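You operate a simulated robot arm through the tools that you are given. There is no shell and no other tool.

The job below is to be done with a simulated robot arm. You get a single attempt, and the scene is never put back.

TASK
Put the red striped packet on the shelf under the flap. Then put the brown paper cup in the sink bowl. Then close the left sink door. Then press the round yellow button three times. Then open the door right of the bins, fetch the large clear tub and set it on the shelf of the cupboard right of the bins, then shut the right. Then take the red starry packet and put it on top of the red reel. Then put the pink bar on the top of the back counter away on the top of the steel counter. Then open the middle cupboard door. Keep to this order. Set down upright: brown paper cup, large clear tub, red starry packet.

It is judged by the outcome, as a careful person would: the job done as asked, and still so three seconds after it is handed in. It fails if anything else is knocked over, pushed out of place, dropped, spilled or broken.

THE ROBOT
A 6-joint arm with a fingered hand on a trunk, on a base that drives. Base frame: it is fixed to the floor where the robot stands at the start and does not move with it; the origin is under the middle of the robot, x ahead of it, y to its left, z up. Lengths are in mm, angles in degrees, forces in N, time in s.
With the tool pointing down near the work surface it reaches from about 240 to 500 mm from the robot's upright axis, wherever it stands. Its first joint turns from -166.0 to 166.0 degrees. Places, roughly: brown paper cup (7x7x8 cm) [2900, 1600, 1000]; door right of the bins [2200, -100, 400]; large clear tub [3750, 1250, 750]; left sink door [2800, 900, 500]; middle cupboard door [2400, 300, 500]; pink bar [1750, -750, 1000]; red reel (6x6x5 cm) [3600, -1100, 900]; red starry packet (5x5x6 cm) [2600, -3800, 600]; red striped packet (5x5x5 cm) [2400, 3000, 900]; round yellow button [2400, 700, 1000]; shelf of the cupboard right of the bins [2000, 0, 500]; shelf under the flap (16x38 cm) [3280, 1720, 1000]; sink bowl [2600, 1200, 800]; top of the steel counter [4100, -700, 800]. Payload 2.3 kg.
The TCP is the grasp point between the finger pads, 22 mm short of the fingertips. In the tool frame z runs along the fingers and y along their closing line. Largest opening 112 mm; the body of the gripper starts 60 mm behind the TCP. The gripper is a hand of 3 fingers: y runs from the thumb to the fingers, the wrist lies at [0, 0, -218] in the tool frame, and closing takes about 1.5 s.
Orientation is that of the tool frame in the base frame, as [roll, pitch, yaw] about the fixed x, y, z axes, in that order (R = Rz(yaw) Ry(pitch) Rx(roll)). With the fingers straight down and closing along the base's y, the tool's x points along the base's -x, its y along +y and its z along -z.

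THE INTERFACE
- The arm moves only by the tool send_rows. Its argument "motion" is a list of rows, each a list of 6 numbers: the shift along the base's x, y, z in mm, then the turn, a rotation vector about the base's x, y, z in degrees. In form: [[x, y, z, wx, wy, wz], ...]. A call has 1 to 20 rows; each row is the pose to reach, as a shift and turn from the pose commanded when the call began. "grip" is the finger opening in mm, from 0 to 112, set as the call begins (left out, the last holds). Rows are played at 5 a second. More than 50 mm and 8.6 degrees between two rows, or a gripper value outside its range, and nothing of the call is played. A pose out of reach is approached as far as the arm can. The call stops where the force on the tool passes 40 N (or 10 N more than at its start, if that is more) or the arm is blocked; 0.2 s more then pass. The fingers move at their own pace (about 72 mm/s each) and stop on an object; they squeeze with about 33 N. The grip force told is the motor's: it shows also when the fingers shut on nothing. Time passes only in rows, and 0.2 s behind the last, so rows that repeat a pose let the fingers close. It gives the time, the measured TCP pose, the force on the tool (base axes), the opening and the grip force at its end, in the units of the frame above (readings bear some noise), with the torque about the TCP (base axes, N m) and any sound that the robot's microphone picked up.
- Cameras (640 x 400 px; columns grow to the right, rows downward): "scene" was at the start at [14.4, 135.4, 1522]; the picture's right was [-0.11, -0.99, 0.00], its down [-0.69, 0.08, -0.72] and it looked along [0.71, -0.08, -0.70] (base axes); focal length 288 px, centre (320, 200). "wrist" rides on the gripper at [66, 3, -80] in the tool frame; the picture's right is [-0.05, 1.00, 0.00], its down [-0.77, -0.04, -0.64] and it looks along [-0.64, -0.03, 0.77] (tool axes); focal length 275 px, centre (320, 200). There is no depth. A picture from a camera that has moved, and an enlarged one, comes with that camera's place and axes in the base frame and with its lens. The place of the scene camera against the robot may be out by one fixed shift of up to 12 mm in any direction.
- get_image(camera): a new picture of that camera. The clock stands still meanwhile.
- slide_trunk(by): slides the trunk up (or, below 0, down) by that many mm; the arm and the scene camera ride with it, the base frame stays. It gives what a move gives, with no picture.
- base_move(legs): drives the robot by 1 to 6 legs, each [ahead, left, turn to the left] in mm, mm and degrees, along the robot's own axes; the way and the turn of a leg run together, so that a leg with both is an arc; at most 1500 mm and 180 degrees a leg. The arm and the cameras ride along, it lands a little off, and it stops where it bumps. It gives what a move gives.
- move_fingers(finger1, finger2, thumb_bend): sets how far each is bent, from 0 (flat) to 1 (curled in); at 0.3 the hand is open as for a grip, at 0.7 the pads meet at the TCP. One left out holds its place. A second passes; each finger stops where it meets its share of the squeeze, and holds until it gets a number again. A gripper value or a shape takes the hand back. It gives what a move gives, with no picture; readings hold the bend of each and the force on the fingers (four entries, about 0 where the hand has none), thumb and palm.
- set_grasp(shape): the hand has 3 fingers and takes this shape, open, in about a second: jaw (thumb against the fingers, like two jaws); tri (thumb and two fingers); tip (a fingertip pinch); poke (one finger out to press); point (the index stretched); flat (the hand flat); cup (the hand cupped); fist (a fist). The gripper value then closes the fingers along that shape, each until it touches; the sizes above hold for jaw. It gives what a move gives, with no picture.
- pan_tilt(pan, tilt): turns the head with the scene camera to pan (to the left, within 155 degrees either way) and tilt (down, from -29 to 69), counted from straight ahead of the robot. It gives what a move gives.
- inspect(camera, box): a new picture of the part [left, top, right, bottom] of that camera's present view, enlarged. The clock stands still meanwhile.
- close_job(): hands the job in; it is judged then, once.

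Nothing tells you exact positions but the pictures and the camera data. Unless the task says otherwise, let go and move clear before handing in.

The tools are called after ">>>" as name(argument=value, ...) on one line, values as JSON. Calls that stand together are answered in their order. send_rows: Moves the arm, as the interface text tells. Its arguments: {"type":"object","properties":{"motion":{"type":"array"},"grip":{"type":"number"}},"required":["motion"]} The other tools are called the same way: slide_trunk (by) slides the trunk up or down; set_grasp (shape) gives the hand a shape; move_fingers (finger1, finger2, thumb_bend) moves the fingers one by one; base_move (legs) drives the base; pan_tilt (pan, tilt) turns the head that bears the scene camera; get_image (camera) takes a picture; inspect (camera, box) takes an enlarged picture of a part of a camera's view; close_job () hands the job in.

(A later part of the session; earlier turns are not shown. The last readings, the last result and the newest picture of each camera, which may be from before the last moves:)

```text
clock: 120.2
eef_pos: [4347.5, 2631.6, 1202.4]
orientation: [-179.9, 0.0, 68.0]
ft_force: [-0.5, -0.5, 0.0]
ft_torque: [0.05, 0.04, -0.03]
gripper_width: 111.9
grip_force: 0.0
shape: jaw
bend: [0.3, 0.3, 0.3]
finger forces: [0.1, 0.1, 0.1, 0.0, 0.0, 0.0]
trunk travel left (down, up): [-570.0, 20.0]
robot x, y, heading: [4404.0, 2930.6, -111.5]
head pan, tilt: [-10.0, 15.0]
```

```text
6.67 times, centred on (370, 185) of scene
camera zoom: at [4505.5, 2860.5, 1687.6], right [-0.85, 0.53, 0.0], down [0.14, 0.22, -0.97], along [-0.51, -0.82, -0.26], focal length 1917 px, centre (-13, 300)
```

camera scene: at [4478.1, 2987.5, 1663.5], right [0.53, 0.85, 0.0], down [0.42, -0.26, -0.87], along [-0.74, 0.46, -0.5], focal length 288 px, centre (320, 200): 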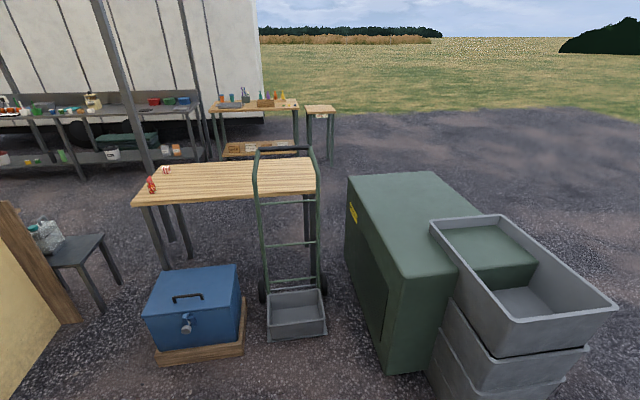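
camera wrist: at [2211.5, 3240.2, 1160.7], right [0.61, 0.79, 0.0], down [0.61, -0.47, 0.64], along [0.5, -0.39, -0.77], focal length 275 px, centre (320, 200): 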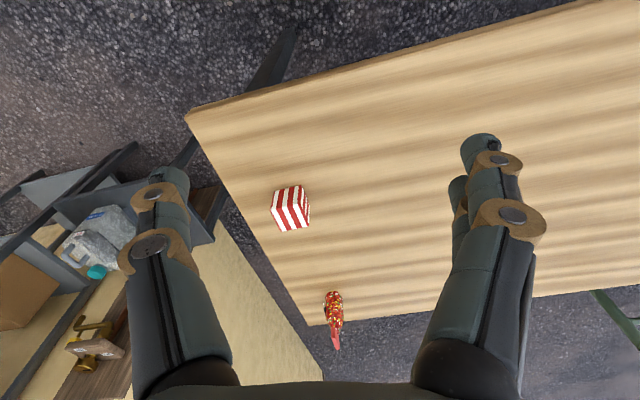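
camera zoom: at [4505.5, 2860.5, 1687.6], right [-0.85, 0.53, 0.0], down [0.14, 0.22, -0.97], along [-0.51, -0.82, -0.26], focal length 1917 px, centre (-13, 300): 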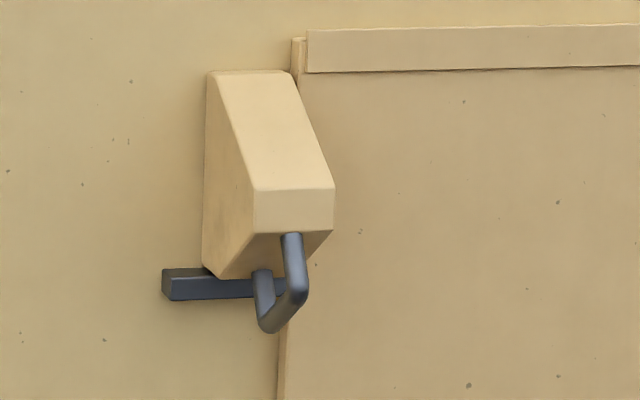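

The two views agree: the flap spans (3105, 1956) to (3543, 1756), z 970–1505, hinged at the top, and the van's long axis points about 65.7°. The shelf sits right behind it. I'll scout the far side of the van to find the way in.

>>> base_move(legs=[[0, 1300, 0], [0, 1300, -2.4], [1400, 0, 0]])

>>> pan_tilt(pan=-60, tilt=10)

>>> get_image(camera="scene")

>>> pan_tilt(pan=0, tilt=10)

>>> get_image(camera="scene")

```text
clock: 139.5
eef_pos: [6229.7, 394.5, 1202.1]
orientation: [-179.9, 0.0, 65.9]
ft_force: [-0.5, -0.7, 0.0]
ft_torque: [0.03, 0.04, 0.01]
gripper_width: 112.0
grip_force: 0.1
shape: jaw
bend: [0.3, 0.3, 0.3]
finger forces: [0.0, 0.0, 0.0, 0.0, 0.0, 0.0]
trunk travel left (down, up): [-570.0, 20.0]
robot x, y, heading: [6299.7, 691.9, -113.9]
head pan, tilt: [-10.0, 15.0]
```

```text
clock: 140.7
eef_pos: [6229.1, 393.6, 1202.0]
orientation: [180.0, 0.0, 66.0]
ft_force: [0.6, 0.6, 0.2]
ft_torque: [-0.01, 0.0, -0.01]
gripper_width: 111.7
grip_force: 0.0
shape: jaw
bend: [0.3, 0.3, 0.3]
finger forces: [0.0, 0.0, 0.1, 0.0, 0.0, 0.0]
trunk travel left (down, up): [-570.0, 20.0]
robot x, y, heading: [6303.3, 695.4, -113.8]
head pan, tilt: [-60.0, 10.0]
```

```text
taken
camera scene: at [6355.1, 685.6, 1695.8], right [-0.11, 0.99, 0.0], down [0.17, 0.02, -0.98], along [-0.98, -0.1, -0.17], focal length 288 px, centre (320, 200)
```

scene: 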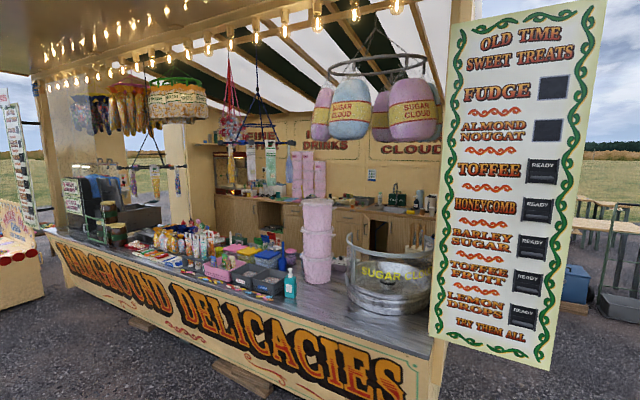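

```text
clock: 142.0
eef_pos: [6228.9, 395.7, 1201.7]
orientation: [180.0, 0.0, 65.8]
ft_force: [0.6, 0.4, -0.1]
ft_torque: [0.0, 0.01, -0.01]
gripper_width: 111.9
grip_force: 0.0
shape: jaw
bend: [0.3, 0.3, 0.3]
finger forces: [0.1, 0.0, 0.0, 0.1, 0.0, 0.1]
trunk travel left (down, up): [-570.0, 20.0]
robot x, y, heading: [6302.1, 690.9, -114.1]
head pan, tilt: [0.0, 10.0]
```

```text
taken
camera scene: at [6409.6, 610.6, 1695.8], right [-0.91, 0.41, 0.0], down [0.07, 0.16, -0.98], along [-0.4, -0.9, -0.17], focal length 288 px, centre (320, 200)
```

scene: 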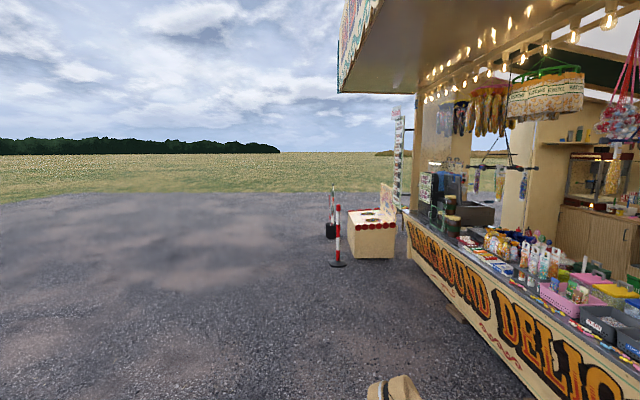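

It's a sweets stall with a serving counter along this side and the back counter inside. I'll zoom in on the interior and look for the entrance.

>>> pan_tilt(pan=-60, tilt=10)

>>> inspect(camera="scene", box=[40, 120, 280, 270])

>>> inspect(camera="scene", box=[200, 120, 440, 270])

```text
clock: 143.3
eef_pos: [6228.6, 395.5, 1201.3]
orientation: [-180.0, 0.0, 65.9]
ft_force: [0.5, -0.2, 0.0]
ft_torque: [0.0, -0.02, 0.04]
gripper_width: 111.9
grip_force: 0.0
shape: jaw
bend: [0.3, 0.3, 0.3]
finger forces: [0.0, 0.0, 0.0, 0.0, 0.0, 0.1]
trunk travel left (down, up): [-570.0, 20.0]
robot x, y, heading: [6300.8, 694.5, -113.7]
head pan, tilt: [-60.0, 10.0]
```

```text
2.67 times, centred on (160, 195) of scene
camera zoom: at [6355.1, 685.6, 1695.8], right [-0.11, 0.99, 0.0], down [0.17, 0.02, -0.98], along [-0.98, -0.1, -0.17], focal length 767 px, centre (747, 213)
```

zoom: 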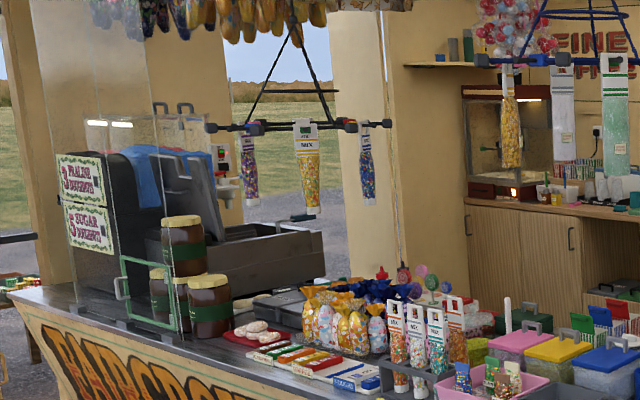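

```text
2.67 times, centred on (320, 195) of scene
camera zoom: at [6355.1, 685.6, 1695.8], right [-0.11, 0.99, 0.0], down [0.17, 0.02, -0.98], along [-0.98, -0.1, -0.17], focal length 767 px, centre (320, 213)
```

zoom: 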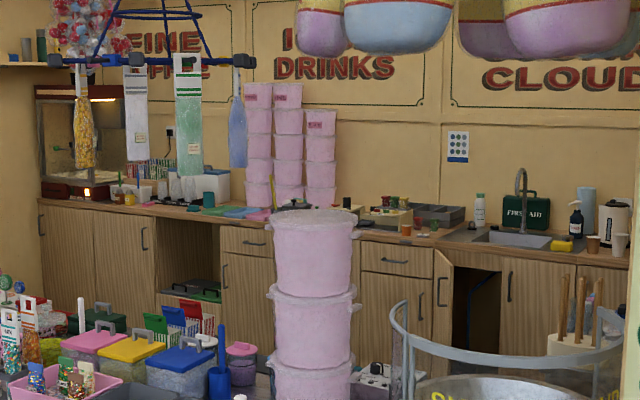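

The doorway seems to be at the far (low-u) end, and the left sink door stands ajar. I'll drive along the front and look back to see the inside of the flap wall and the aisle.

>>> base_move(legs=[[1500, 0, 0], [400, 0, 0]])

>>> pan_tilt(pan=-120, tilt=10)

>>> get_image(camera="scene")

>>> inspect(camera="scene", box=[200, 100, 480, 275])

>>> pan_tilt(pan=-60, tilt=12)

>>> get_image(camera="scene")

```text
clock: 152.8
eef_pos: [5404.7, -1304.9, 1200.7]
orientation: [179.9, 0.0, 63.4]
ft_force: [-0.1, 0.6, 0.0]
ft_torque: [-0.01, -0.01, 0.01]
gripper_width: 112.0
grip_force: 0.1
shape: jaw
bend: [0.3, 0.3, 0.3]
finger forces: [0.0, 0.0, 0.0, 0.0, 0.0, 0.1]
trunk travel left (down, up): [-570.0, 20.0]
robot x, y, heading: [5487.5, -1011.7, -116.2]
head pan, tilt: [-60.0, 10.0]
```

```text
clock: 154.1
eef_pos: [5405.8, -1305.4, 1201.3]
orientation: [179.9, 0.0, 63.4]
ft_force: [0.0, -0.3, -0.6]
ft_torque: [-0.02, -0.01, 0.04]
gripper_width: 112.1
grip_force: 0.1
shape: jaw
bend: [0.3, 0.3, 0.3]
finger forces: [0.0, 0.0, 0.0, 0.0, 0.1, 0.0]
trunk travel left (down, up): [-570.0, 20.0]
robot x, y, heading: [5488.5, -1009.5, -116.4]
head pan, tilt: [-120.0, 10.0]
```

```text
taken
camera scene: at [5586.0, -937.1, 1695.8], right [0.83, 0.55, 0.0], down [0.1, -0.14, -0.98], along [-0.54, 0.82, -0.17], focal length 288 px, centre (320, 200)
```

scene: 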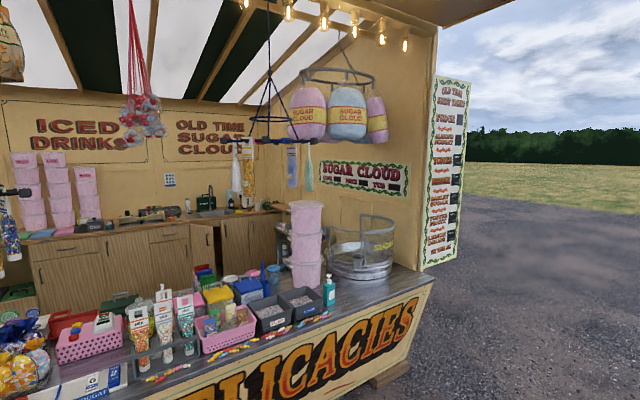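

```text
2.29 times, centred on (340, 188) of scene
camera zoom: at [5586.0, -937.1, 1695.8], right [0.83, 0.55, 0.0], down [0.1, -0.14, -0.98], along [-0.54, 0.82, -0.17], focal length 657 px, centre (274, 229)
```

zoom: 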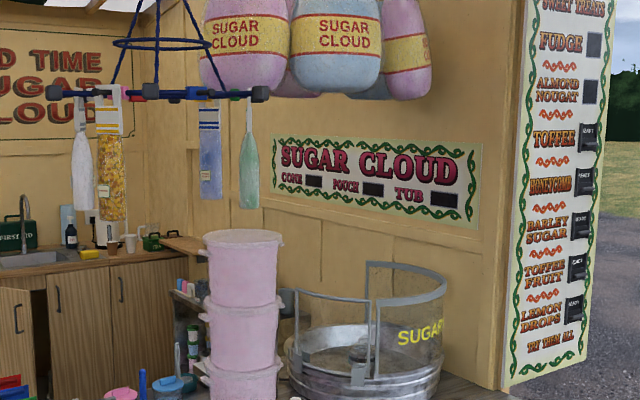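

```text
clock: 155.4
eef_pos: [5405.6, -1305.6, 1202.3]
orientation: [-179.9, 0.0, 63.4]
ft_force: [0.6, -0.1, 1.1]
ft_torque: [0.01, -0.02, -0.03]
gripper_width: 112.0
grip_force: 0.1
shape: jaw
bend: [0.3, 0.3, 0.3]
finger forces: [0.0, 0.0, 0.0, 0.0, 0.0, 0.0]
trunk travel left (down, up): [-570.0, 20.0]
robot x, y, heading: [5491.5, -1013.8, -116.4]
head pan, tilt: [-60.0, 12.0]
```

```text
taken
camera scene: at [5544.3, -1020.2, 1692.5], right [-0.06, 1.0, 0.0], down [0.21, 0.01, -0.98], along [-0.98, -0.06, -0.21], focal length 288 px, centre (320, 200)
```

scene: 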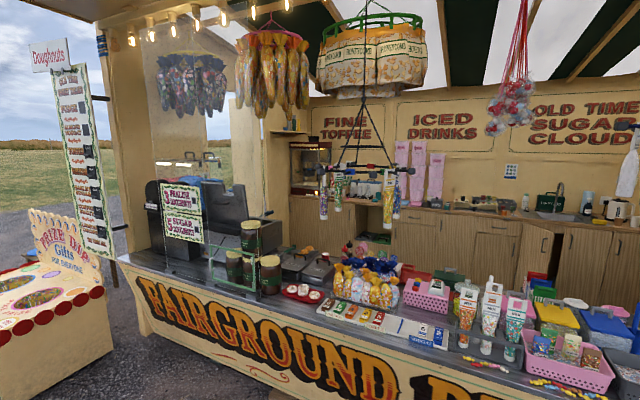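

From inside I can see a small wooden shelf projecting from the flap wall beside the back counter, so I can reach it from the aisle without opening the flap. I'll continue round the low end of the stall to see the entrance, keeping clear of the striped posts.

>>> base_move(legs=[[0, 800, 2], [1500, 0, 0], [1100, 0, 0]])

>>> pan_tilt(pan=-40, tilt=15)

>>> get_image(camera="scene")

>>> pan_tilt(pan=20, tilt=15)

>>> get_image(camera="scene")

```text
clock: 171.7
eef_pos: [5191.1, -4028.5, 1200.9]
orientation: [180.0, 0.0, 69.9]
ft_force: [0.6, -0.6, 0.5]
ft_torque: [-0.03, 0.01, 0.0]
gripper_width: 112.0
grip_force: 0.1
shape: jaw
bend: [0.3, 0.3, 0.3]
finger forces: [0.1, 0.0, 0.0, 0.0, 0.1, 0.0]
trunk travel left (down, up): [-570.0, 20.0]
robot x, y, heading: [5245.7, -3727.6, -110.3]
head pan, tilt: [-60.0, 12.0]
```

```text
clock: 172.6
eef_pos: [5191.8, -4028.8, 1202.4]
orientation: [180.0, 0.0, 69.9]
ft_force: [-0.5, 0.3, 0.3]
ft_torque: [0.0, -0.01, 0.0]
gripper_width: 111.6
grip_force: 0.0
shape: jaw
bend: [0.3, 0.3, 0.3]
finger forces: [0.1, 0.0, 0.0, 0.0, 0.0, 0.1]
trunk travel left (down, up): [-570.0, 20.0]
robot x, y, heading: [5242.9, -3728.8, -110.2]
head pan, tilt: [-40.0, 15.0]
```

```text
taken
camera scene: at [5308.6, -3760.3, 1687.7], right [-0.5, 0.87, 0.0], down [0.22, 0.13, -0.97], along [-0.84, -0.48, -0.26], focal length 288 px, centre (320, 200)
```

scene: 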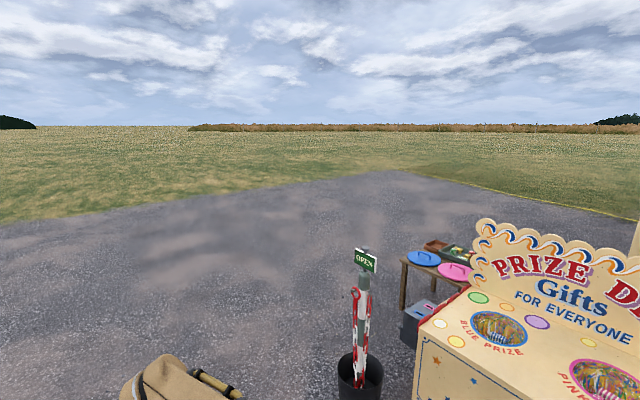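

```text
clock: 173.8
eef_pos: [5192.5, -4029.2, 1201.9]
orientation: [180.0, 0.0, 69.9]
ft_force: [0.3, 0.3, 0.5]
ft_torque: [0.01, -0.03, -0.01]
gripper_width: 112.2
grip_force: 0.2
shape: jaw
bend: [0.3, 0.3, 0.3]
finger forces: [0.1, 0.0, 0.0, 0.0, 0.1, 0.0]
trunk travel left (down, up): [-570.0, 20.0]
robot x, y, heading: [5245.4, -3726.3, -110.2]
head pan, tilt: [20.0, 15.0]
```

```text
taken
camera scene: at [5389.4, -3807.3, 1687.6], right [-1.0, 0.0, 0.0], down [0.0, 0.26, -0.97], along [0.0, -0.97, -0.26], focal length 288 px, centre (320, 200)
```

scene: 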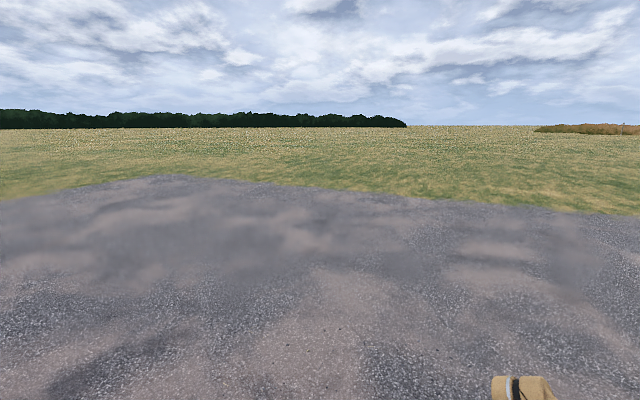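

I've passed the striped posts and the prize booth; the low table with lids should hold the starry packet. I'll go round the end of the stall with plenty of room and look at the entrance.

>>> base_move(legs=[[1500, 0, -4], [450, 0, 0], [0, 0, -90], [1500, 0, 0], [1500, 0, 0]])

>>> pan_tilt(pan=-60, tilt=15)

>>> get_image(camera="scene")

>>> pan_tilt(pan=-110, tilt=15)

>>> get_image(camera="scene")

```text
clock: 201.5
eef_pos: [1578.3, -3992.5, 1201.7]
orientation: [179.9, -0.1, -31.4]
ft_force: [0.0, -0.3, -0.3]
ft_torque: [-0.01, 0.01, 0.03]
gripper_width: 112.2
grip_force: 0.0
shape: jaw
bend: [0.3, 0.3, 0.3]
finger forces: [0.0, 0.0, 0.0, 0.1, 0.1, 0.0]
trunk travel left (down, up): [-570.0, 20.0]
robot x, y, heading: [1867.4, -4101.8, 148.5]
head pan, tilt: [20.0, 15.0]
```

```text
clock: 203.1
eef_pos: [1579.5, -3991.4, 1200.6]
orientation: [180.0, 0.0, -31.5]
ft_force: [0.2, -0.7, -0.8]
ft_torque: [0.0, -0.01, -0.01]
gripper_width: 111.7
grip_force: 0.1
shape: jaw
bend: [0.3, 0.3, 0.3]
finger forces: [0.0, 0.0, 0.0, 0.0, 0.1, 0.0]
trunk travel left (down, up): [-570.0, 20.0]
robot x, y, heading: [1863.0, -4102.7, 148.5]
head pan, tilt: [-60.0, 15.0]
```

```text
taken
camera scene: at [1839.3, -4157.3, 1687.6], right [1.0, -0.02, 0.0], down [-0.01, -0.26, -0.97], along [0.02, 0.97, -0.26], focal length 288 px, centre (320, 200)
```

scene: 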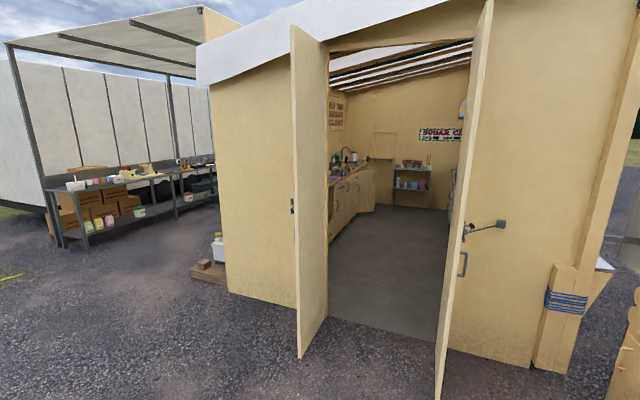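

```text
clock: 204.2
eef_pos: [1579.1, -3991.8, 1201.1]
orientation: [180.0, 0.0, -31.5]
ft_force: [0.4, 0.1, 0.5]
ft_torque: [0.01, -0.01, -0.02]
gripper_width: 111.7
grip_force: 0.0
shape: jaw
bend: [0.3, 0.3, 0.3]
finger forces: [0.1, 0.1, 0.0, 0.0, 0.0, 0.0]
trunk travel left (down, up): [-570.0, 20.0]
robot x, y, heading: [1860.3, -4103.6, 148.5]
head pan, tilt: [-110.0, 15.0]
```

```text
taken
camera scene: at [1910.0, -4192.4, 1687.6], right [0.62, -0.78, 0.0], down [-0.2, -0.16, -0.97], along [0.75, 0.6, -0.26], focal length 288 px, centre (320, 200)
```

scene: 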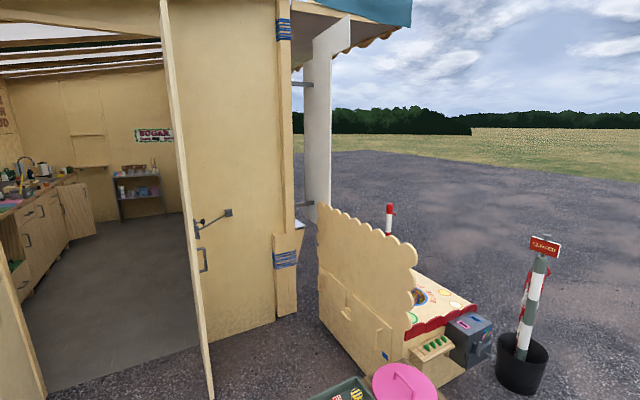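

The entrance is a double door standing open at the low end; straight inside I see the flap's shelf on the end wall with the tub rack beside it. Now I'll go back along the outer side to fetch the striped packet.

>>> base_move(legs=[[0, 0, 7], [1500, 0, 0], [1500, 0, 0], [250, 0, 0], [0, 0, -90]])

>>> pan_tilt(pan=0, tilt=25)

>>> get_image(camera="scene")

```text
clock: 224.4
eef_pos: [-1028.5, -2458.7, 1200.6]
orientation: [179.9, 0.0, -111.5]
ft_force: [0.1, -0.2, -0.3]
ft_torque: [0.0, -0.03, 0.0]
gripper_width: 112.1
grip_force: 0.0
shape: jaw
bend: [0.3, 0.3, 0.3]
finger forces: [0.1, 0.0, 0.0, 0.0, 0.1, 0.0]
trunk travel left (down, up): [-570.0, 20.0]
robot x, y, heading: [-1085.5, -2760.4, 68.6]
head pan, tilt: [-110.0, 15.0]
```

```text
clock: 226.3
eef_pos: [-1027.3, -2458.7, 1201.3]
orientation: [180.0, -0.1, -111.7]
ft_force: [-1.1, 1.5, 0.1]
ft_torque: [0.01, 0.02, -0.04]
gripper_width: 112.2
grip_force: 0.0
shape: jaw
bend: [0.3, 0.3, 0.3]
finger forces: [0.0, 0.1, 0.0, 0.0, 0.1, 0.0]
trunk travel left (down, up): [-570.0, 20.0]
robot x, y, heading: [-1087.5, -2756.7, 68.6]
head pan, tilt: [0.0, 25.0]
```

```text
taken
camera scene: at [-1213.4, -2674.7, 1671.4], right [0.93, -0.37, 0.0], down [-0.16, -0.39, -0.91], along [0.33, 0.84, -0.42], focal length 288 px, centre (320, 200)
```

scene: 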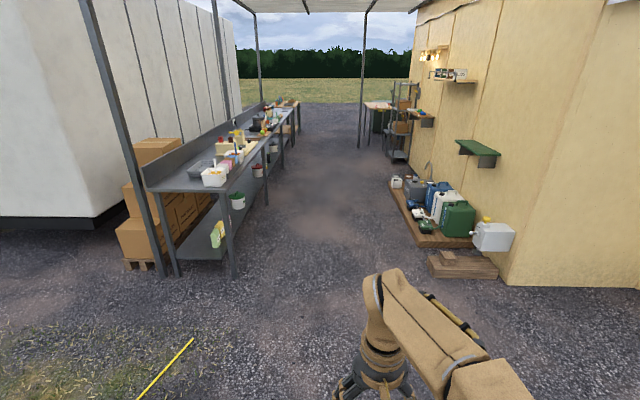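

The corridor ahead is clear. I'll drive along it to the table end.

>>> base_move(legs=[[0, 0, -3.5], [1500, 0, 0], [1500, 0, 0]])

>>> get_image(camera="scene")

```text
clock: 241.3
eef_pos: [280.8, 274.3, 1202.4]
orientation: [180.0, 0.0, -115.1]
ft_force: [-0.4, -0.4, -0.2]
ft_torque: [0.0, 0.0, 0.01]
gripper_width: 111.7
grip_force: 0.1
shape: jaw
bend: [0.3, 0.3, 0.3]
finger forces: [0.0, 0.1, 0.0, 0.0, 0.0, 0.0]
trunk travel left (down, up): [-570.0, 20.0]
robot x, y, heading: [205.7, -25.1, 65.2]
head pan, tilt: [0.0, 25.0]
```

```text
taken
camera scene: at [82.1, 68.0, 1671.4], right [0.91, -0.42, 0.0], down [-0.18, -0.38, -0.91], along [0.38, 0.82, -0.42], focal length 288 px, centre (320, 200)
```

scene: 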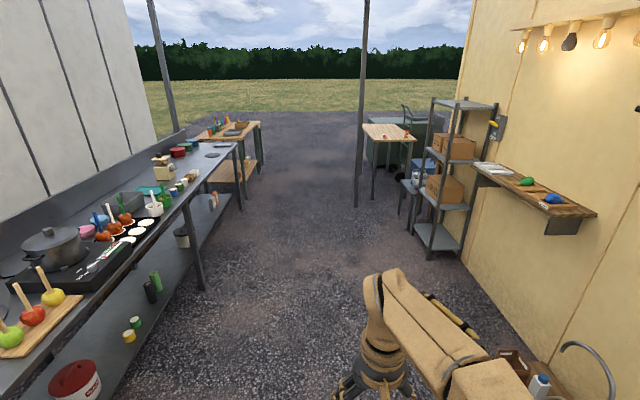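

The way is clear up to the left of the pole and table. I'll drive there and turn to face the packet.

>>> base_move(legs=[[0, 0, 4.5], [1500, 0, 0], [1500, 0, 0], [440, 0, 0], [0, 0, -104.5]])

>>> pan_tilt(pan=0, tilt=35)

>>> get_image(camera="scene")

```text
clock: 262.4
eef_pos: [1697.2, 3010.4, 1201.3]
orientation: [-180.0, 0.0, 149.9]
ft_force: [-0.2, -0.1, -0.4]
ft_torque: [0.0, 0.02, 0.01]
gripper_width: 111.7
grip_force: 0.0
shape: jaw
bend: [0.3, 0.3, 0.3]
finger forces: [0.0, 0.0, 0.0, 0.0, 0.0, 0.0]
trunk travel left (down, up): [-570.0, 20.0]
robot x, y, heading: [1408.6, 3112.6, -30.0]
head pan, tilt: [0.0, 25.0]
```

```text
clock: 263.1
eef_pos: [1698.2, 3009.2, 1201.7]
orientation: [-180.0, 0.1, 149.9]
ft_force: [-0.5, 0.5, -0.5]
ft_torque: [0.0, -0.02, 0.03]
gripper_width: 111.7
grip_force: 0.0
shape: jaw
bend: [0.3, 0.3, 0.3]
finger forces: [0.1, 0.1, 0.1, 0.0, 0.0, 0.1]
trunk travel left (down, up): [-570.0, 20.0]
robot x, y, heading: [1409.8, 3111.4, -29.9]
head pan, tilt: [0.0, 35.0]
```

```text
taken
camera scene: at [1495.2, 3224.2, 1655.7], right [-0.5, -0.87, 0.0], down [-0.5, 0.29, -0.82], along [0.71, -0.41, -0.57], focal length 288 px, centre (320, 200)
```

scene: 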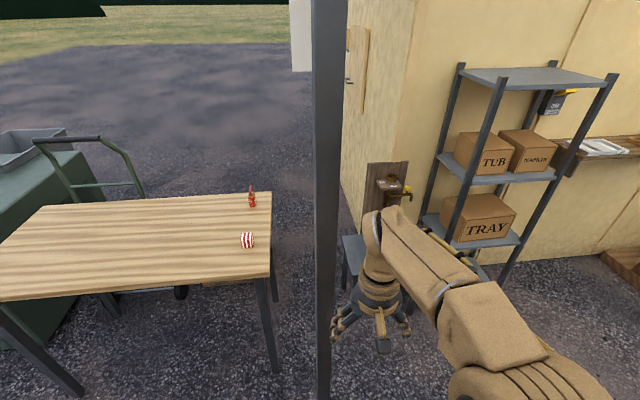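

I'm facing the table with the pole just to the right of the packet. I'll sidestep left and move in to the position used before.

>>> base_move(legs=[[0, 475, 0], [397, 0, 0], [0, 0, -5]])

>>> slide_trunk(by=-250)

>>> get_image(camera="wrist")

```text
clock: 268.6
eef_pos: [2269.4, 3210.3, 1202.4]
orientation: [180.0, 0.0, 145.6]
ft_force: [-0.1, 0.2, 0.3]
ft_torque: [0.01, -0.02, -0.01]
gripper_width: 112.1
grip_force: 0.0
shape: jaw
bend: [0.3, 0.3, 0.3]
finger forces: [0.1, 0.0, 0.0, 0.1, 0.0, 0.1]
trunk travel left (down, up): [-570.0, 20.0]
robot x, y, heading: [1988.2, 3340.9, -34.3]
head pan, tilt: [0.0, 35.0]
```

```text
clock: 271.1
eef_pos: [2270.6, 3211.0, 952.2]
orientation: [180.0, 0.2, 145.5]
ft_force: [-0.4, -0.7, 0.8]
ft_torque: [0.03, 0.01, 0.02]
gripper_width: 111.8
grip_force: 0.1
shape: jaw
bend: [0.3, 0.3, 0.3]
finger forces: [0.0, 0.1, 0.1, 0.0, 0.0, 0.1]
trunk travel left (down, up): [-320.0, 270.0]
robot x, y, heading: [1987.4, 3337.2, -34.4]
head pan, tilt: [0.0, 35.0]
```

```text
taken
camera wrist: at [2217.4, 3251.8, 1030.8], right [0.6, 0.8, 0.0], down [0.61, -0.47, 0.64], along [0.51, -0.38, -0.77], focal length 275 px, centre (320, 200)
```

wrist: 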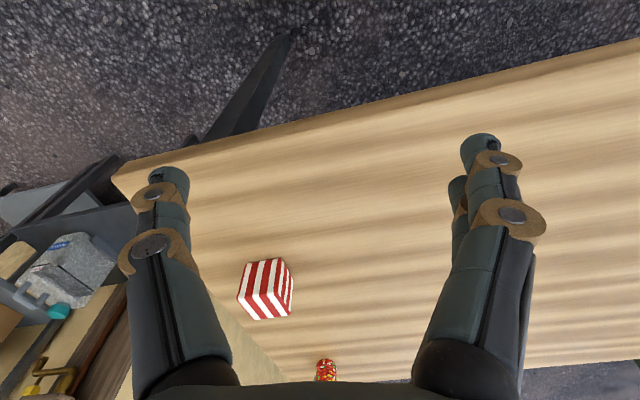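

The packet is between the fingers but further out. I'll zoom to fix its centre before lowering.

>>> inspect(camera="wrist", box=[215, 235, 335, 335])

```text
4.00 times, centred on (275, 285) of wrist
camera zoom: at [2217.4, 3251.8, 1030.8], right [0.6, 0.8, 0.0], down [0.61, -0.47, 0.64], along [0.51, -0.38, -0.77], focal length 1101 px, centre (500, -140)
```

zoom: 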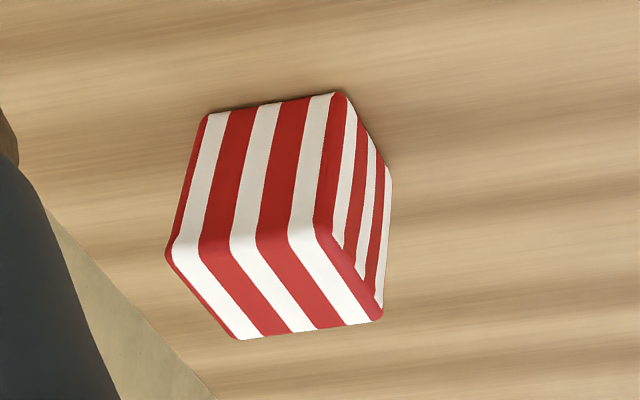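

The views agree on the packet at roughly (2391, 3048) with its top somewhere near 850–885. It's at the edge of reach, so I'll edge 60 mm closer, then bring the hand over it for a better measurement.

>>> base_move(legs=[[60, 0, 0]])

>>> send_rows(motion=[[15, -25, 0, 0, 0, 2.5], [30, -50, 0, 0, 0, 5], [45, -75, 0, 0, 0, 7.5], [55, -100, 0, 0, 0, 10], [65, -125, 0, 0, 0, 12.5]])

>>> get_image(camera="wrist")

```text
clock: 272.1
eef_pos: [2322.0, 3176.2, 951.3]
orientation: [-180.0, -0.2, 145.5]
ft_force: [-0.4, 0.2, -0.4]
ft_torque: [0.01, -0.02, 0.01]
gripper_width: 112.0
grip_force: 0.1
shape: jaw
bend: [0.3, 0.3, 0.3]
finger forces: [0.0, 0.0, 0.1, 0.0, 0.0, 0.1]
trunk travel left (down, up): [-320.0, 270.0]
robot x, y, heading: [2037.1, 3301.8, -34.3]
head pan, tilt: [0.0, 35.0]
```

```text
clock: 273.3
eef_pos: [2385.2, 3050.7, 951.9]
orientation: [-179.9, -0.1, 158.2]
ft_force: [-0.5, -1.1, -0.3]
ft_torque: [0.0, -0.03, -0.02]
gripper_width: 111.9
grip_force: 0.1
shape: jaw
bend: [0.3, 0.3, 0.3]
finger forces: [0.1, 0.0, 0.1, 0.0, 0.0, 0.0]
trunk travel left (down, up): [-320.0, 270.0]
robot x, y, heading: [2037.5, 3303.5, -34.4]
head pan, tilt: [0.0, 35.0]
```

```text
taken
camera wrist: at [2325.8, 3079.8, 1031.0], right [0.42, 0.91, 0.0], down [0.7, -0.32, 0.64], along [0.58, -0.26, -0.77], focal length 275 px, centre (320, 200)
```

wrist: 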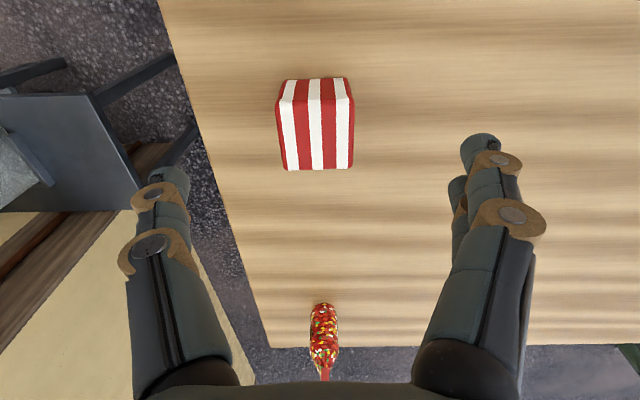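

Triangulating within this pose, the packet is a ~43 mm cube centred at (2394, 3047) with its top near z 883, and the hand is already square to it. I'll lower and close.

>>> send_rows(motion=[[9, -4, -20, 0, 0, 0], [9, -4, -45, 0, 0, 0], [9, -4, -65, 0, 0, 0], [9, -4, -80, 0, 0, 0]])

>>> get_image(camera="wrist")

```text
clock: 274.3
eef_pos: [2393.5, 3048.3, 871.5]
orientation: [-180.0, 0.1, 158.0]
ft_force: [-0.2, -0.3, 0.5]
ft_torque: [-0.01, 0.01, 0.0]
gripper_width: 111.8
grip_force: 0.1
shape: jaw
bend: [0.3, 0.3, 0.3]
finger forces: [0.0, 0.1, 0.0, 0.1, 0.0, 0.0]
trunk travel left (down, up): [-320.0, 270.0]
robot x, y, heading: [2037.5, 3299.4, -34.6]
head pan, tilt: [0.0, 35.0]
```

```text
taken
camera wrist: at [2333.6, 3076.5, 951.2], right [0.42, 0.91, 0.0], down [0.7, -0.32, 0.64], along [0.58, -0.27, -0.77], focal length 275 px, centre (320, 200)
```

wrist: 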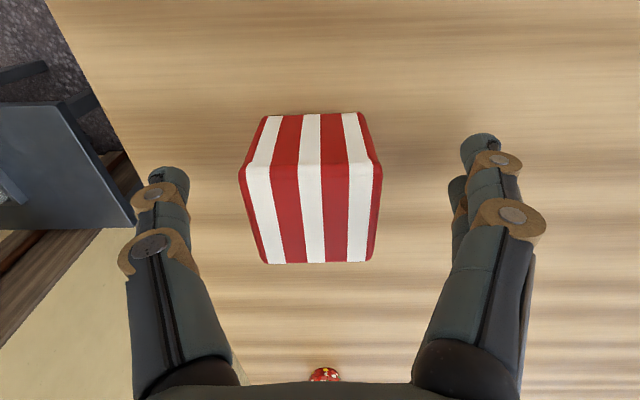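

The cube is centred between the thumb and fingers. I'll go down a few millimetres more and close.

>>> send_rows(motion=[[0, 0, -4, 0, 0, 0], [0, 0, -4, 0, 0, 0], [0, 0, -4, 0, 0, 0], [0, 0, -4, 0, 0, 0], [0, 0, -4, 0, 0, 0], [0, 0, -4, 0, 0, 0], [0, 0, -4, 0, 0, 0], [0, 0, -4, 0, 0, 0]], grip=20)

>>> get_image(camera="wrist")

```text
clock: 276.1
eef_pos: [2393.7, 3048.1, 867.7]
orientation: [-180.0, 0.0, 158.1]
ft_force: [0.8, -0.5, 0.3]
ft_torque: [-0.01, 0.01, 0.0]
gripper_width: 39.2
grip_force: 33.2
shape: jaw
bend: [0.73, 0.73, 0.7]
finger forces: [15.0, 15.0, 0.0, 0.1, 29.9, 0.0]
trunk travel left (down, up): [-320.0, 270.0]
robot x, y, heading: [2041.5, 3300.1, -34.2]
head pan, tilt: [0.0, 35.0]
```

```text
taken
camera wrist: at [2333.8, 3076.1, 947.4], right [0.42, 0.91, 0.0], down [0.7, -0.32, 0.64], along [0.58, -0.27, -0.77], focal length 275 px, centre (320, 200)
```

wrist: 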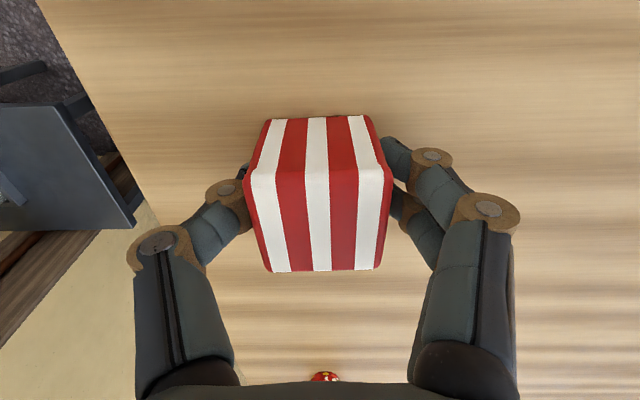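

The packet is gripped at 39 mm opening. I'll lift it and draw the hand in.

>>> send_rows(motion=[[0, 0, 20, 0, 0, 0], [0, 0, 50, 0, 0, 0], [0, 0, 90, 0, 0, 0], [-30, 20, 120, 0, 0, -4], [-60, 45, 140, 0, 0, -8]])

>>> get_image(camera="wrist")

```text
clock: 277.3
eef_pos: [2334.8, 3092.3, 1010.2]
orientation: [180.0, 0.1, 150.1]
ft_force: [0.7, -0.1, -1.2]
ft_torque: [0.0, -0.03, 0.04]
gripper_width: 39.4
grip_force: 33.2
shape: jaw
bend: [0.73, 0.73, 0.7]
finger forces: [14.9, 14.9, 0.0, 0.0, 29.9, 0.0]
trunk travel left (down, up): [-320.0, 270.0]
robot x, y, heading: [2043.1, 3304.0, -34.4]
head pan, tilt: [0.0, 35.0]
```

```text
taken
camera wrist: at [2279.3, 3129.1, 1087.8], right [0.54, 0.84, 0.0], down [0.65, -0.42, 0.64], along [0.54, -0.34, -0.77], focal length 275 px, centre (320, 200)
```

wrist: 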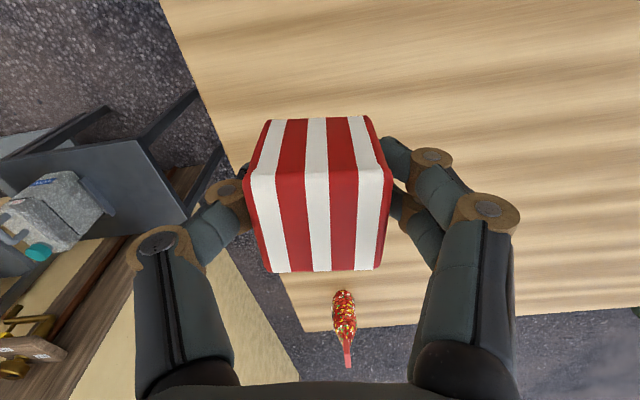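

The packet is lifted clean. I'll back away from the table and drive the corridor back toward the entrance.

>>> base_move(legs=[[-600, 0, 0], [0, 0, -80], [1500, 0, 0], [1500, 0, 0]])

>>> get_image(camera="scene")

```text
clock: 298.5
eef_pos: [101.1, 525.2, 1008.6]
orientation: [-180.0, 0.0, 69.4]
ft_force: [0.6, -0.4, -0.6]
ft_torque: [-0.01, -0.01, -0.02]
gripper_width: 39.4
grip_force: 32.8
shape: jaw
bend: [0.73, 0.73, 0.7]
finger forces: [14.9, 15.0, 0.0, 0.1, 30.0, 0.0]
trunk travel left (down, up): [-320.0, 270.0]
robot x, y, heading: [260.4, 852.7, -114.9]
head pan, tilt: [0.0, 35.0]
```

```text
taken
camera scene: at [367.2, 770.9, 1405.6], right [-0.91, 0.42, 0.0], down [0.24, 0.52, -0.82], along [-0.35, -0.74, -0.57], focal length 288 px, centre (320, 200)
```

scene: 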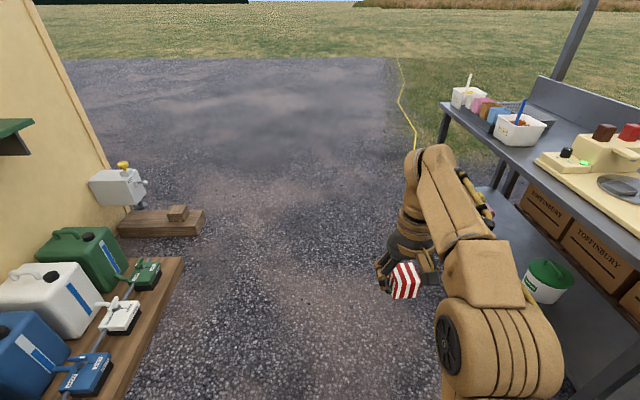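

I'm a bit near the steel bench on my right, so I'll shift left and go on toward the open end.

>>> base_move(legs=[[0, 260, 0.6], [1500, 0, 0], [1500, 0, 0], [500, 0, 0], [0, 0, 90]])

>>> pan_tilt(pan=20, tilt=25)

>>> get_image(camera="scene")

```text
clock: 320.4
eef_pos: [-668.6, -2485.3, 1008.5]
orientation: [-179.9, 0.1, 158.6]
ft_force: [0.6, 0.4, 0.5]
ft_torque: [0.02, 0.02, 0.0]
gripper_width: 39.3
grip_force: 32.8
shape: jaw
bend: [0.73, 0.73, 0.7]
finger forces: [14.9, 15.1, 0.1, 0.0, 30.0, 0.1]
trunk travel left (down, up): [-320.0, 270.0]
robot x, y, heading: [-991.6, -2319.5, -25.9]
head pan, tilt: [0.0, 35.0]
```

```text
clock: 321.2
eef_pos: [-668.6, -2486.4, 1008.5]
orientation: [179.9, -0.1, 158.7]
ft_force: [0.0, 0.0, -0.6]
ft_torque: [0.04, 0.02, -0.03]
gripper_width: 39.2
grip_force: 33.1
shape: jaw
bend: [0.73, 0.73, 0.7]
finger forces: [15.1, 15.0, 0.0, 0.1, 30.0, 0.1]
trunk travel left (down, up): [-320.0, 270.0]
robot x, y, heading: [-993.0, -2319.1, -26.0]
head pan, tilt: [20.0, 25.0]
```

```text
taken
camera scene: at [-900.7, -2174.3, 1421.4], right [-0.1, -0.99, 0.0], down [-0.42, 0.04, -0.91], along [0.9, -0.09, -0.42], focal length 288 px, centre (320, 200)
```

scene: 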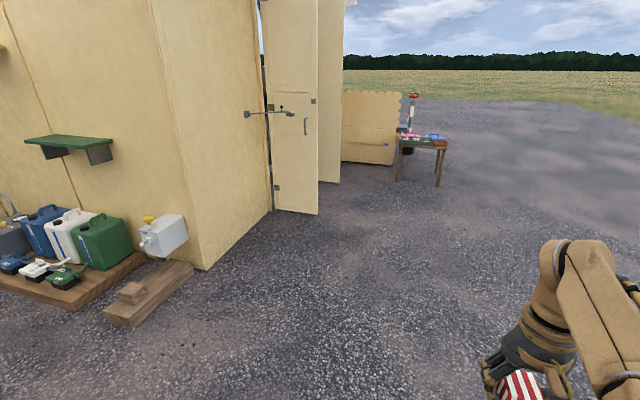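

The left door leaf, end wall and starry-packet table are located now; the doorway centre is near n≈3080. I'll cross in front and turn to face in.

>>> base_move(legs=[[1500, 0, 1], [1500, 0, 0], [0, 0, 90.5]])

>>> pan_tilt(pan=0, tilt=20)

>>> get_image(camera="scene")

>>> inspect(camera="scene", box=[240, 60, 480, 240])

```text
clock: 339.6
eef_pos: [1876.8, -3359.3, 1008.3]
orientation: [179.9, 0.0, -113.7]
ft_force: [0.4, -0.1, -0.5]
ft_torque: [0.02, -0.03, 0.0]
gripper_width: 39.1
grip_force: 32.8
shape: jaw
bend: [0.73, 0.73, 0.7]
finger forces: [14.9, 15.0, 0.0, 0.1, 30.0, 0.0]
trunk travel left (down, up): [-320.0, 270.0]
robot x, y, heading: [1699.0, -3675.0, 62.0]
head pan, tilt: [20.0, 25.0]
```

```text
clock: 340.4
eef_pos: [1877.8, -3359.7, 1008.9]
orientation: [-180.0, 0.0, -113.7]
ft_force: [-0.6, -0.4, -0.8]
ft_torque: [0.02, 0.01, 0.02]
gripper_width: 39.3
grip_force: 32.8
shape: jaw
bend: [0.73, 0.73, 0.7]
finger forces: [15.0, 15.0, 0.0, 0.1, 30.1, 0.2]
trunk travel left (down, up): [-320.0, 270.0]
robot x, y, heading: [1700.4, -3677.7, 61.8]
head pan, tilt: [0.0, 20.0]
```

```text
taken
camera scene: at [1585.2, -3576.8, 1429.5], right [0.88, -0.47, 0.0], down [-0.16, -0.3, -0.94], along [0.44, 0.83, -0.34], focal length 288 px, centre (320, 200)
```

scene: 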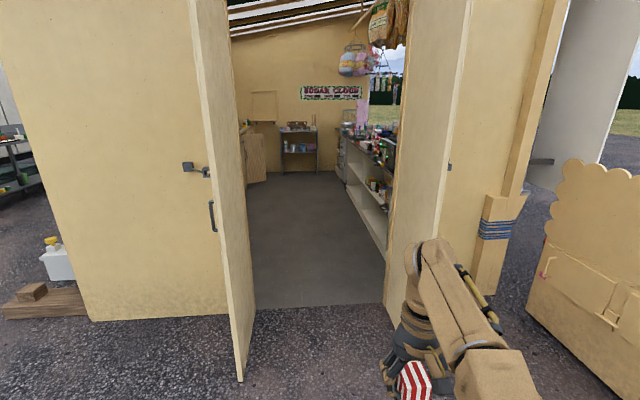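

```text
2.22 times, centred on (360, 150) of scene
camera zoom: at [1585.2, -3576.8, 1429.5], right [0.88, -0.47, 0.0], down [-0.16, -0.3, -0.94], along [0.44, 0.83, -0.34], focal length 639 px, centre (231, 311)
```

zoom: 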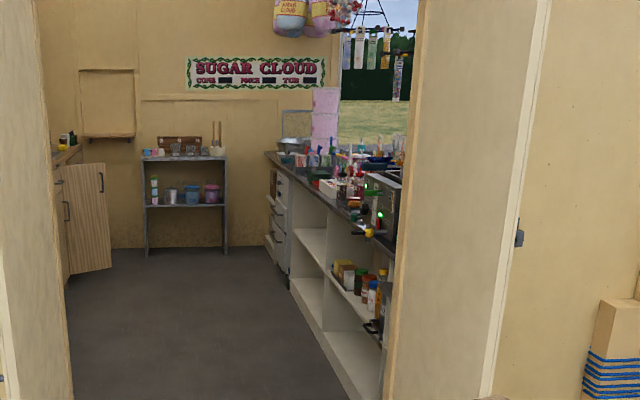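

The doorway is straight ahead, with the flap shelf on the far end wall and the tub rack next to it. I'll straighten up and drive in carefully.

>>> base_move(legs=[[0, 0, 3.4], [1200, 0, 0]])

>>> get_image(camera="scene")

```text
clock: 346.8
eef_pos: [2342.7, -2276.7, 1008.3]
orientation: [-180.0, -0.1, -109.7]
ft_force: [-0.7, 0.4, -0.3]
ft_torque: [-0.02, 0.0, 0.0]
gripper_width: 39.2
grip_force: 32.8
shape: jaw
bend: [0.73, 0.73, 0.7]
finger forces: [15.0, 14.9, 0.0, 0.1, 30.0, 0.1]
trunk travel left (down, up): [-320.0, 270.0]
robot x, y, heading: [2190.2, -2605.6, 65.9]
head pan, tilt: [0.0, 20.0]
```

```text
taken
camera scene: at [2066.4, -2513.5, 1429.5], right [0.91, -0.41, 0.0], down [-0.14, -0.31, -0.94], along [0.38, 0.86, -0.34], focal length 288 px, centre (320, 200)
```

scene: 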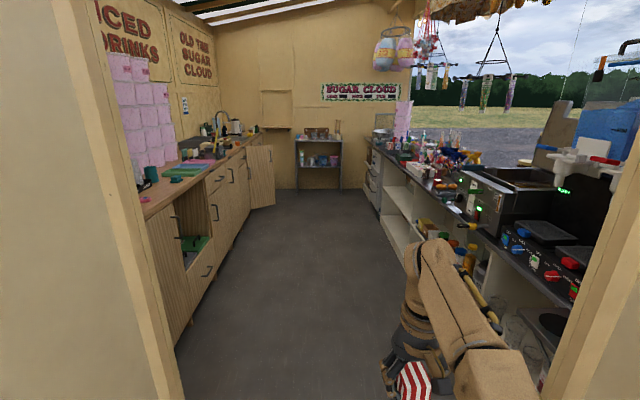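

I'm at the threshold; the aisle between the back counter (n≈2070) and steel counter (n≈3640) is about 1.5 m wide. I'll drive in and drift slightly left to the aisle middle.

>>> base_move(legs=[[1300, 0, -0.5], [1400, 250, 0]])

>>> get_image(camera="scene")

>>> inspect(camera="scene", box=[140, 40, 380, 240])

```text
clock: 360.1
eef_pos: [3212.9, 310.4, 1008.3]
orientation: [-180.0, -0.1, -109.0]
ft_force: [0.7, -0.7, -0.2]
ft_torque: [0.01, 0.01, 0.02]
gripper_width: 39.1
grip_force: 33.1
shape: jaw
bend: [0.73, 0.73, 0.7]
finger forces: [15.0, 14.9, 0.0, 0.0, 30.0, 0.0]
trunk travel left (down, up): [-320.0, 270.0]
robot x, y, heading: [3065.4, -21.8, 66.5]
head pan, tilt: [0.0, 20.0]
```

```text
taken
camera scene: at [2940.0, 70.0, 1429.5], right [0.92, -0.4, 0.0], down [-0.14, -0.31, -0.94], along [0.37, 0.86, -0.34], focal length 288 px, centre (320, 200)
```

scene: 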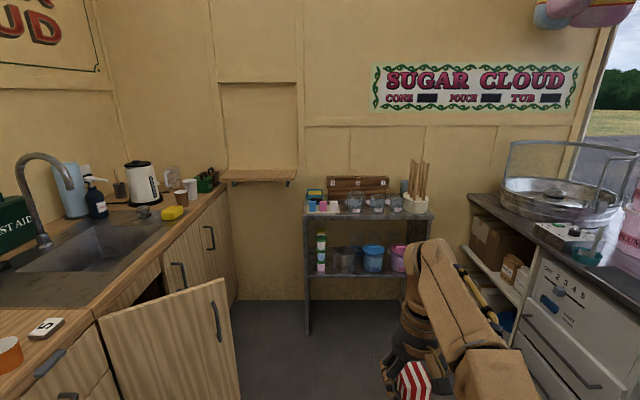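

```text
2.00 times, centred on (260, 140) of scene
camera zoom: at [2940.0, 70.0, 1429.5], right [0.92, -0.4, 0.0], down [-0.14, -0.31, -0.94], along [0.37, 0.86, -0.34], focal length 575 px, centre (440, 320)
```

zoom: 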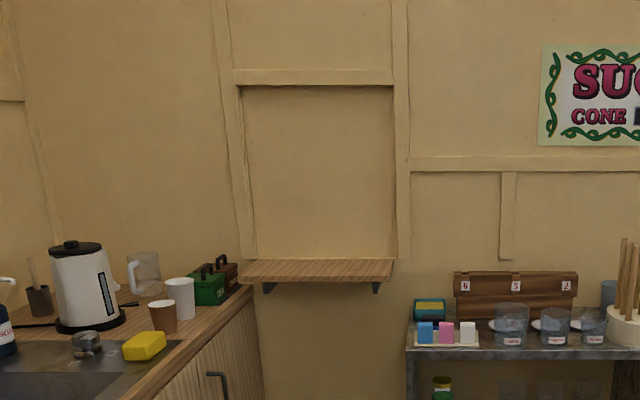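

Now I see the flap shelf (empty, wooden, on brackets), the brown cup beside the kettle, the open left sink door and the tub rack. I'll zoom in on the rack and counter for later and then move closer to the shelf.

>>> inspect(camera="scene", box=[290, 160, 450, 300])

>>> inspect(camera="scene", box=[0, 130, 240, 400])

```text
2.86 times, centred on (370, 230) of scene
camera zoom: at [2940.0, 70.0, 1429.5], right [0.92, -0.4, 0.0], down [-0.14, -0.31, -0.94], along [0.37, 0.86, -0.34], focal length 822 px, centre (177, 114)
```

zoom: 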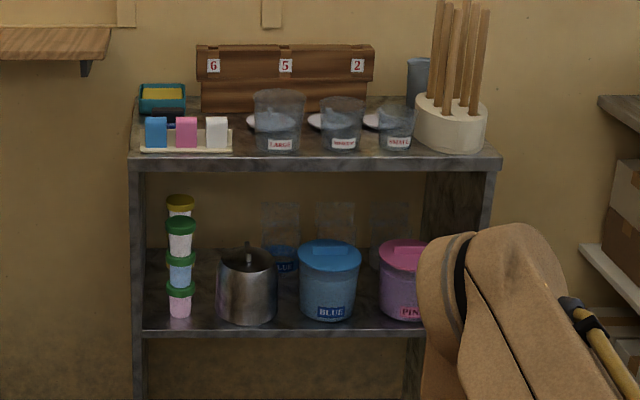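

```text
1.48 times, centred on (120, 265) of scene
camera zoom: at [2940.0, 70.0, 1429.5], right [0.92, -0.4, 0.0], down [-0.14, -0.31, -0.94], along [0.37, 0.86, -0.34], focal length 426 px, centre (616, 104)
```

zoom: 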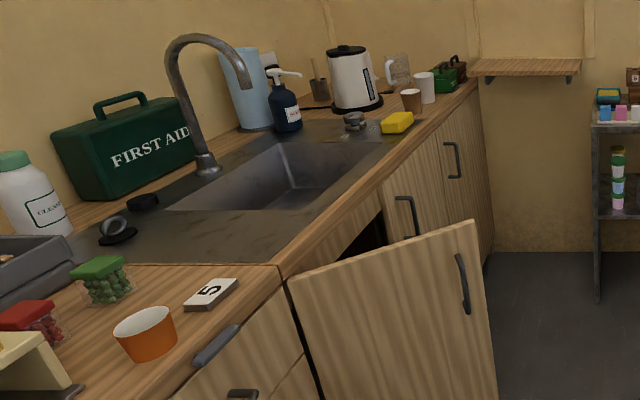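

The large clear tub is the one labelled LARGE on top of the rack. I'll raise the trunk so the hand clears the rack, then drive up the aisle staying right of the open sink door.

>>> slide_trunk(by=200)

>>> base_move(legs=[[900, 0, -1]])

>>> pan_tilt(pan=20, tilt=40)

>>> get_image(camera="scene")

```text
clock: 362.2
eef_pos: [3213.3, 310.2, 1208.5]
orientation: [180.0, -0.1, -109.0]
ft_force: [0.4, 0.4, 0.0]
ft_torque: [-0.06, -0.01, 0.0]
gripper_width: 38.9
grip_force: 33.1
shape: jaw
bend: [0.73, 0.73, 0.7]
finger forces: [15.0, 15.1, 0.0, 0.0, 30.0, 0.1]
trunk travel left (down, up): [-520.0, 70.0]
robot x, y, heading: [3059.5, -22.6, 66.6]
head pan, tilt: [0.0, 20.0]
```

```text
clock: 367.0
eef_pos: [3582.5, 1124.7, 1209.2]
orientation: [-179.9, 0.0, -110.0]
ft_force: [0.8, 0.9, -0.3]
ft_torque: [-0.03, 0.01, -0.02]
gripper_width: 39.1
grip_force: 33.1
shape: jaw
bend: [0.73, 0.73, 0.7]
finger forces: [15.0, 15.0, 0.0, 0.0, 30.0, 0.1]
trunk travel left (down, up): [-520.0, 70.0]
robot x, y, heading: [3425.9, 793.4, 65.7]
head pan, tilt: [0.0, 20.0]
```

```text
clock: 367.8
eef_pos: [3582.5, 1125.5, 1207.9]
orientation: [-179.9, -0.1, -110.1]
ft_force: [0.0, -0.5, 0.6]
ft_torque: [-0.05, 0.01, 0.0]
gripper_width: 39.1
grip_force: 33.5
shape: jaw
bend: [0.73, 0.73, 0.7]
finger forces: [15.0, 14.9, 0.0, 0.0, 30.0, 0.0]
trunk travel left (down, up): [-520.0, 70.0]
robot x, y, heading: [3426.4, 796.1, 65.7]
head pan, tilt: [20.0, 40.0]
```

```text
taken
camera scene: at [3272.9, 889.6, 1598.2], right [1.0, -0.08, 0.0], down [-0.05, -0.64, -0.77], along [0.06, 0.76, -0.64], focal length 288 px, centre (320, 200)
```

scene: 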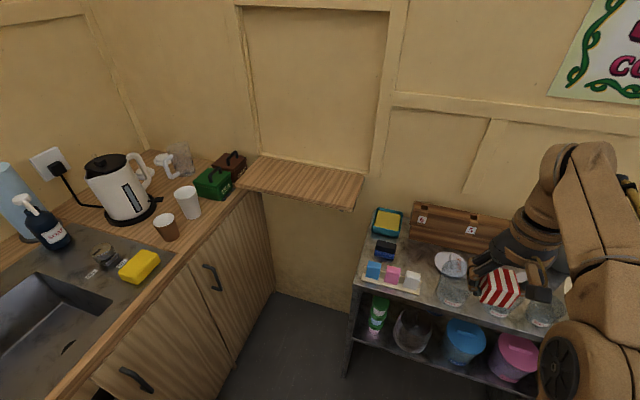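

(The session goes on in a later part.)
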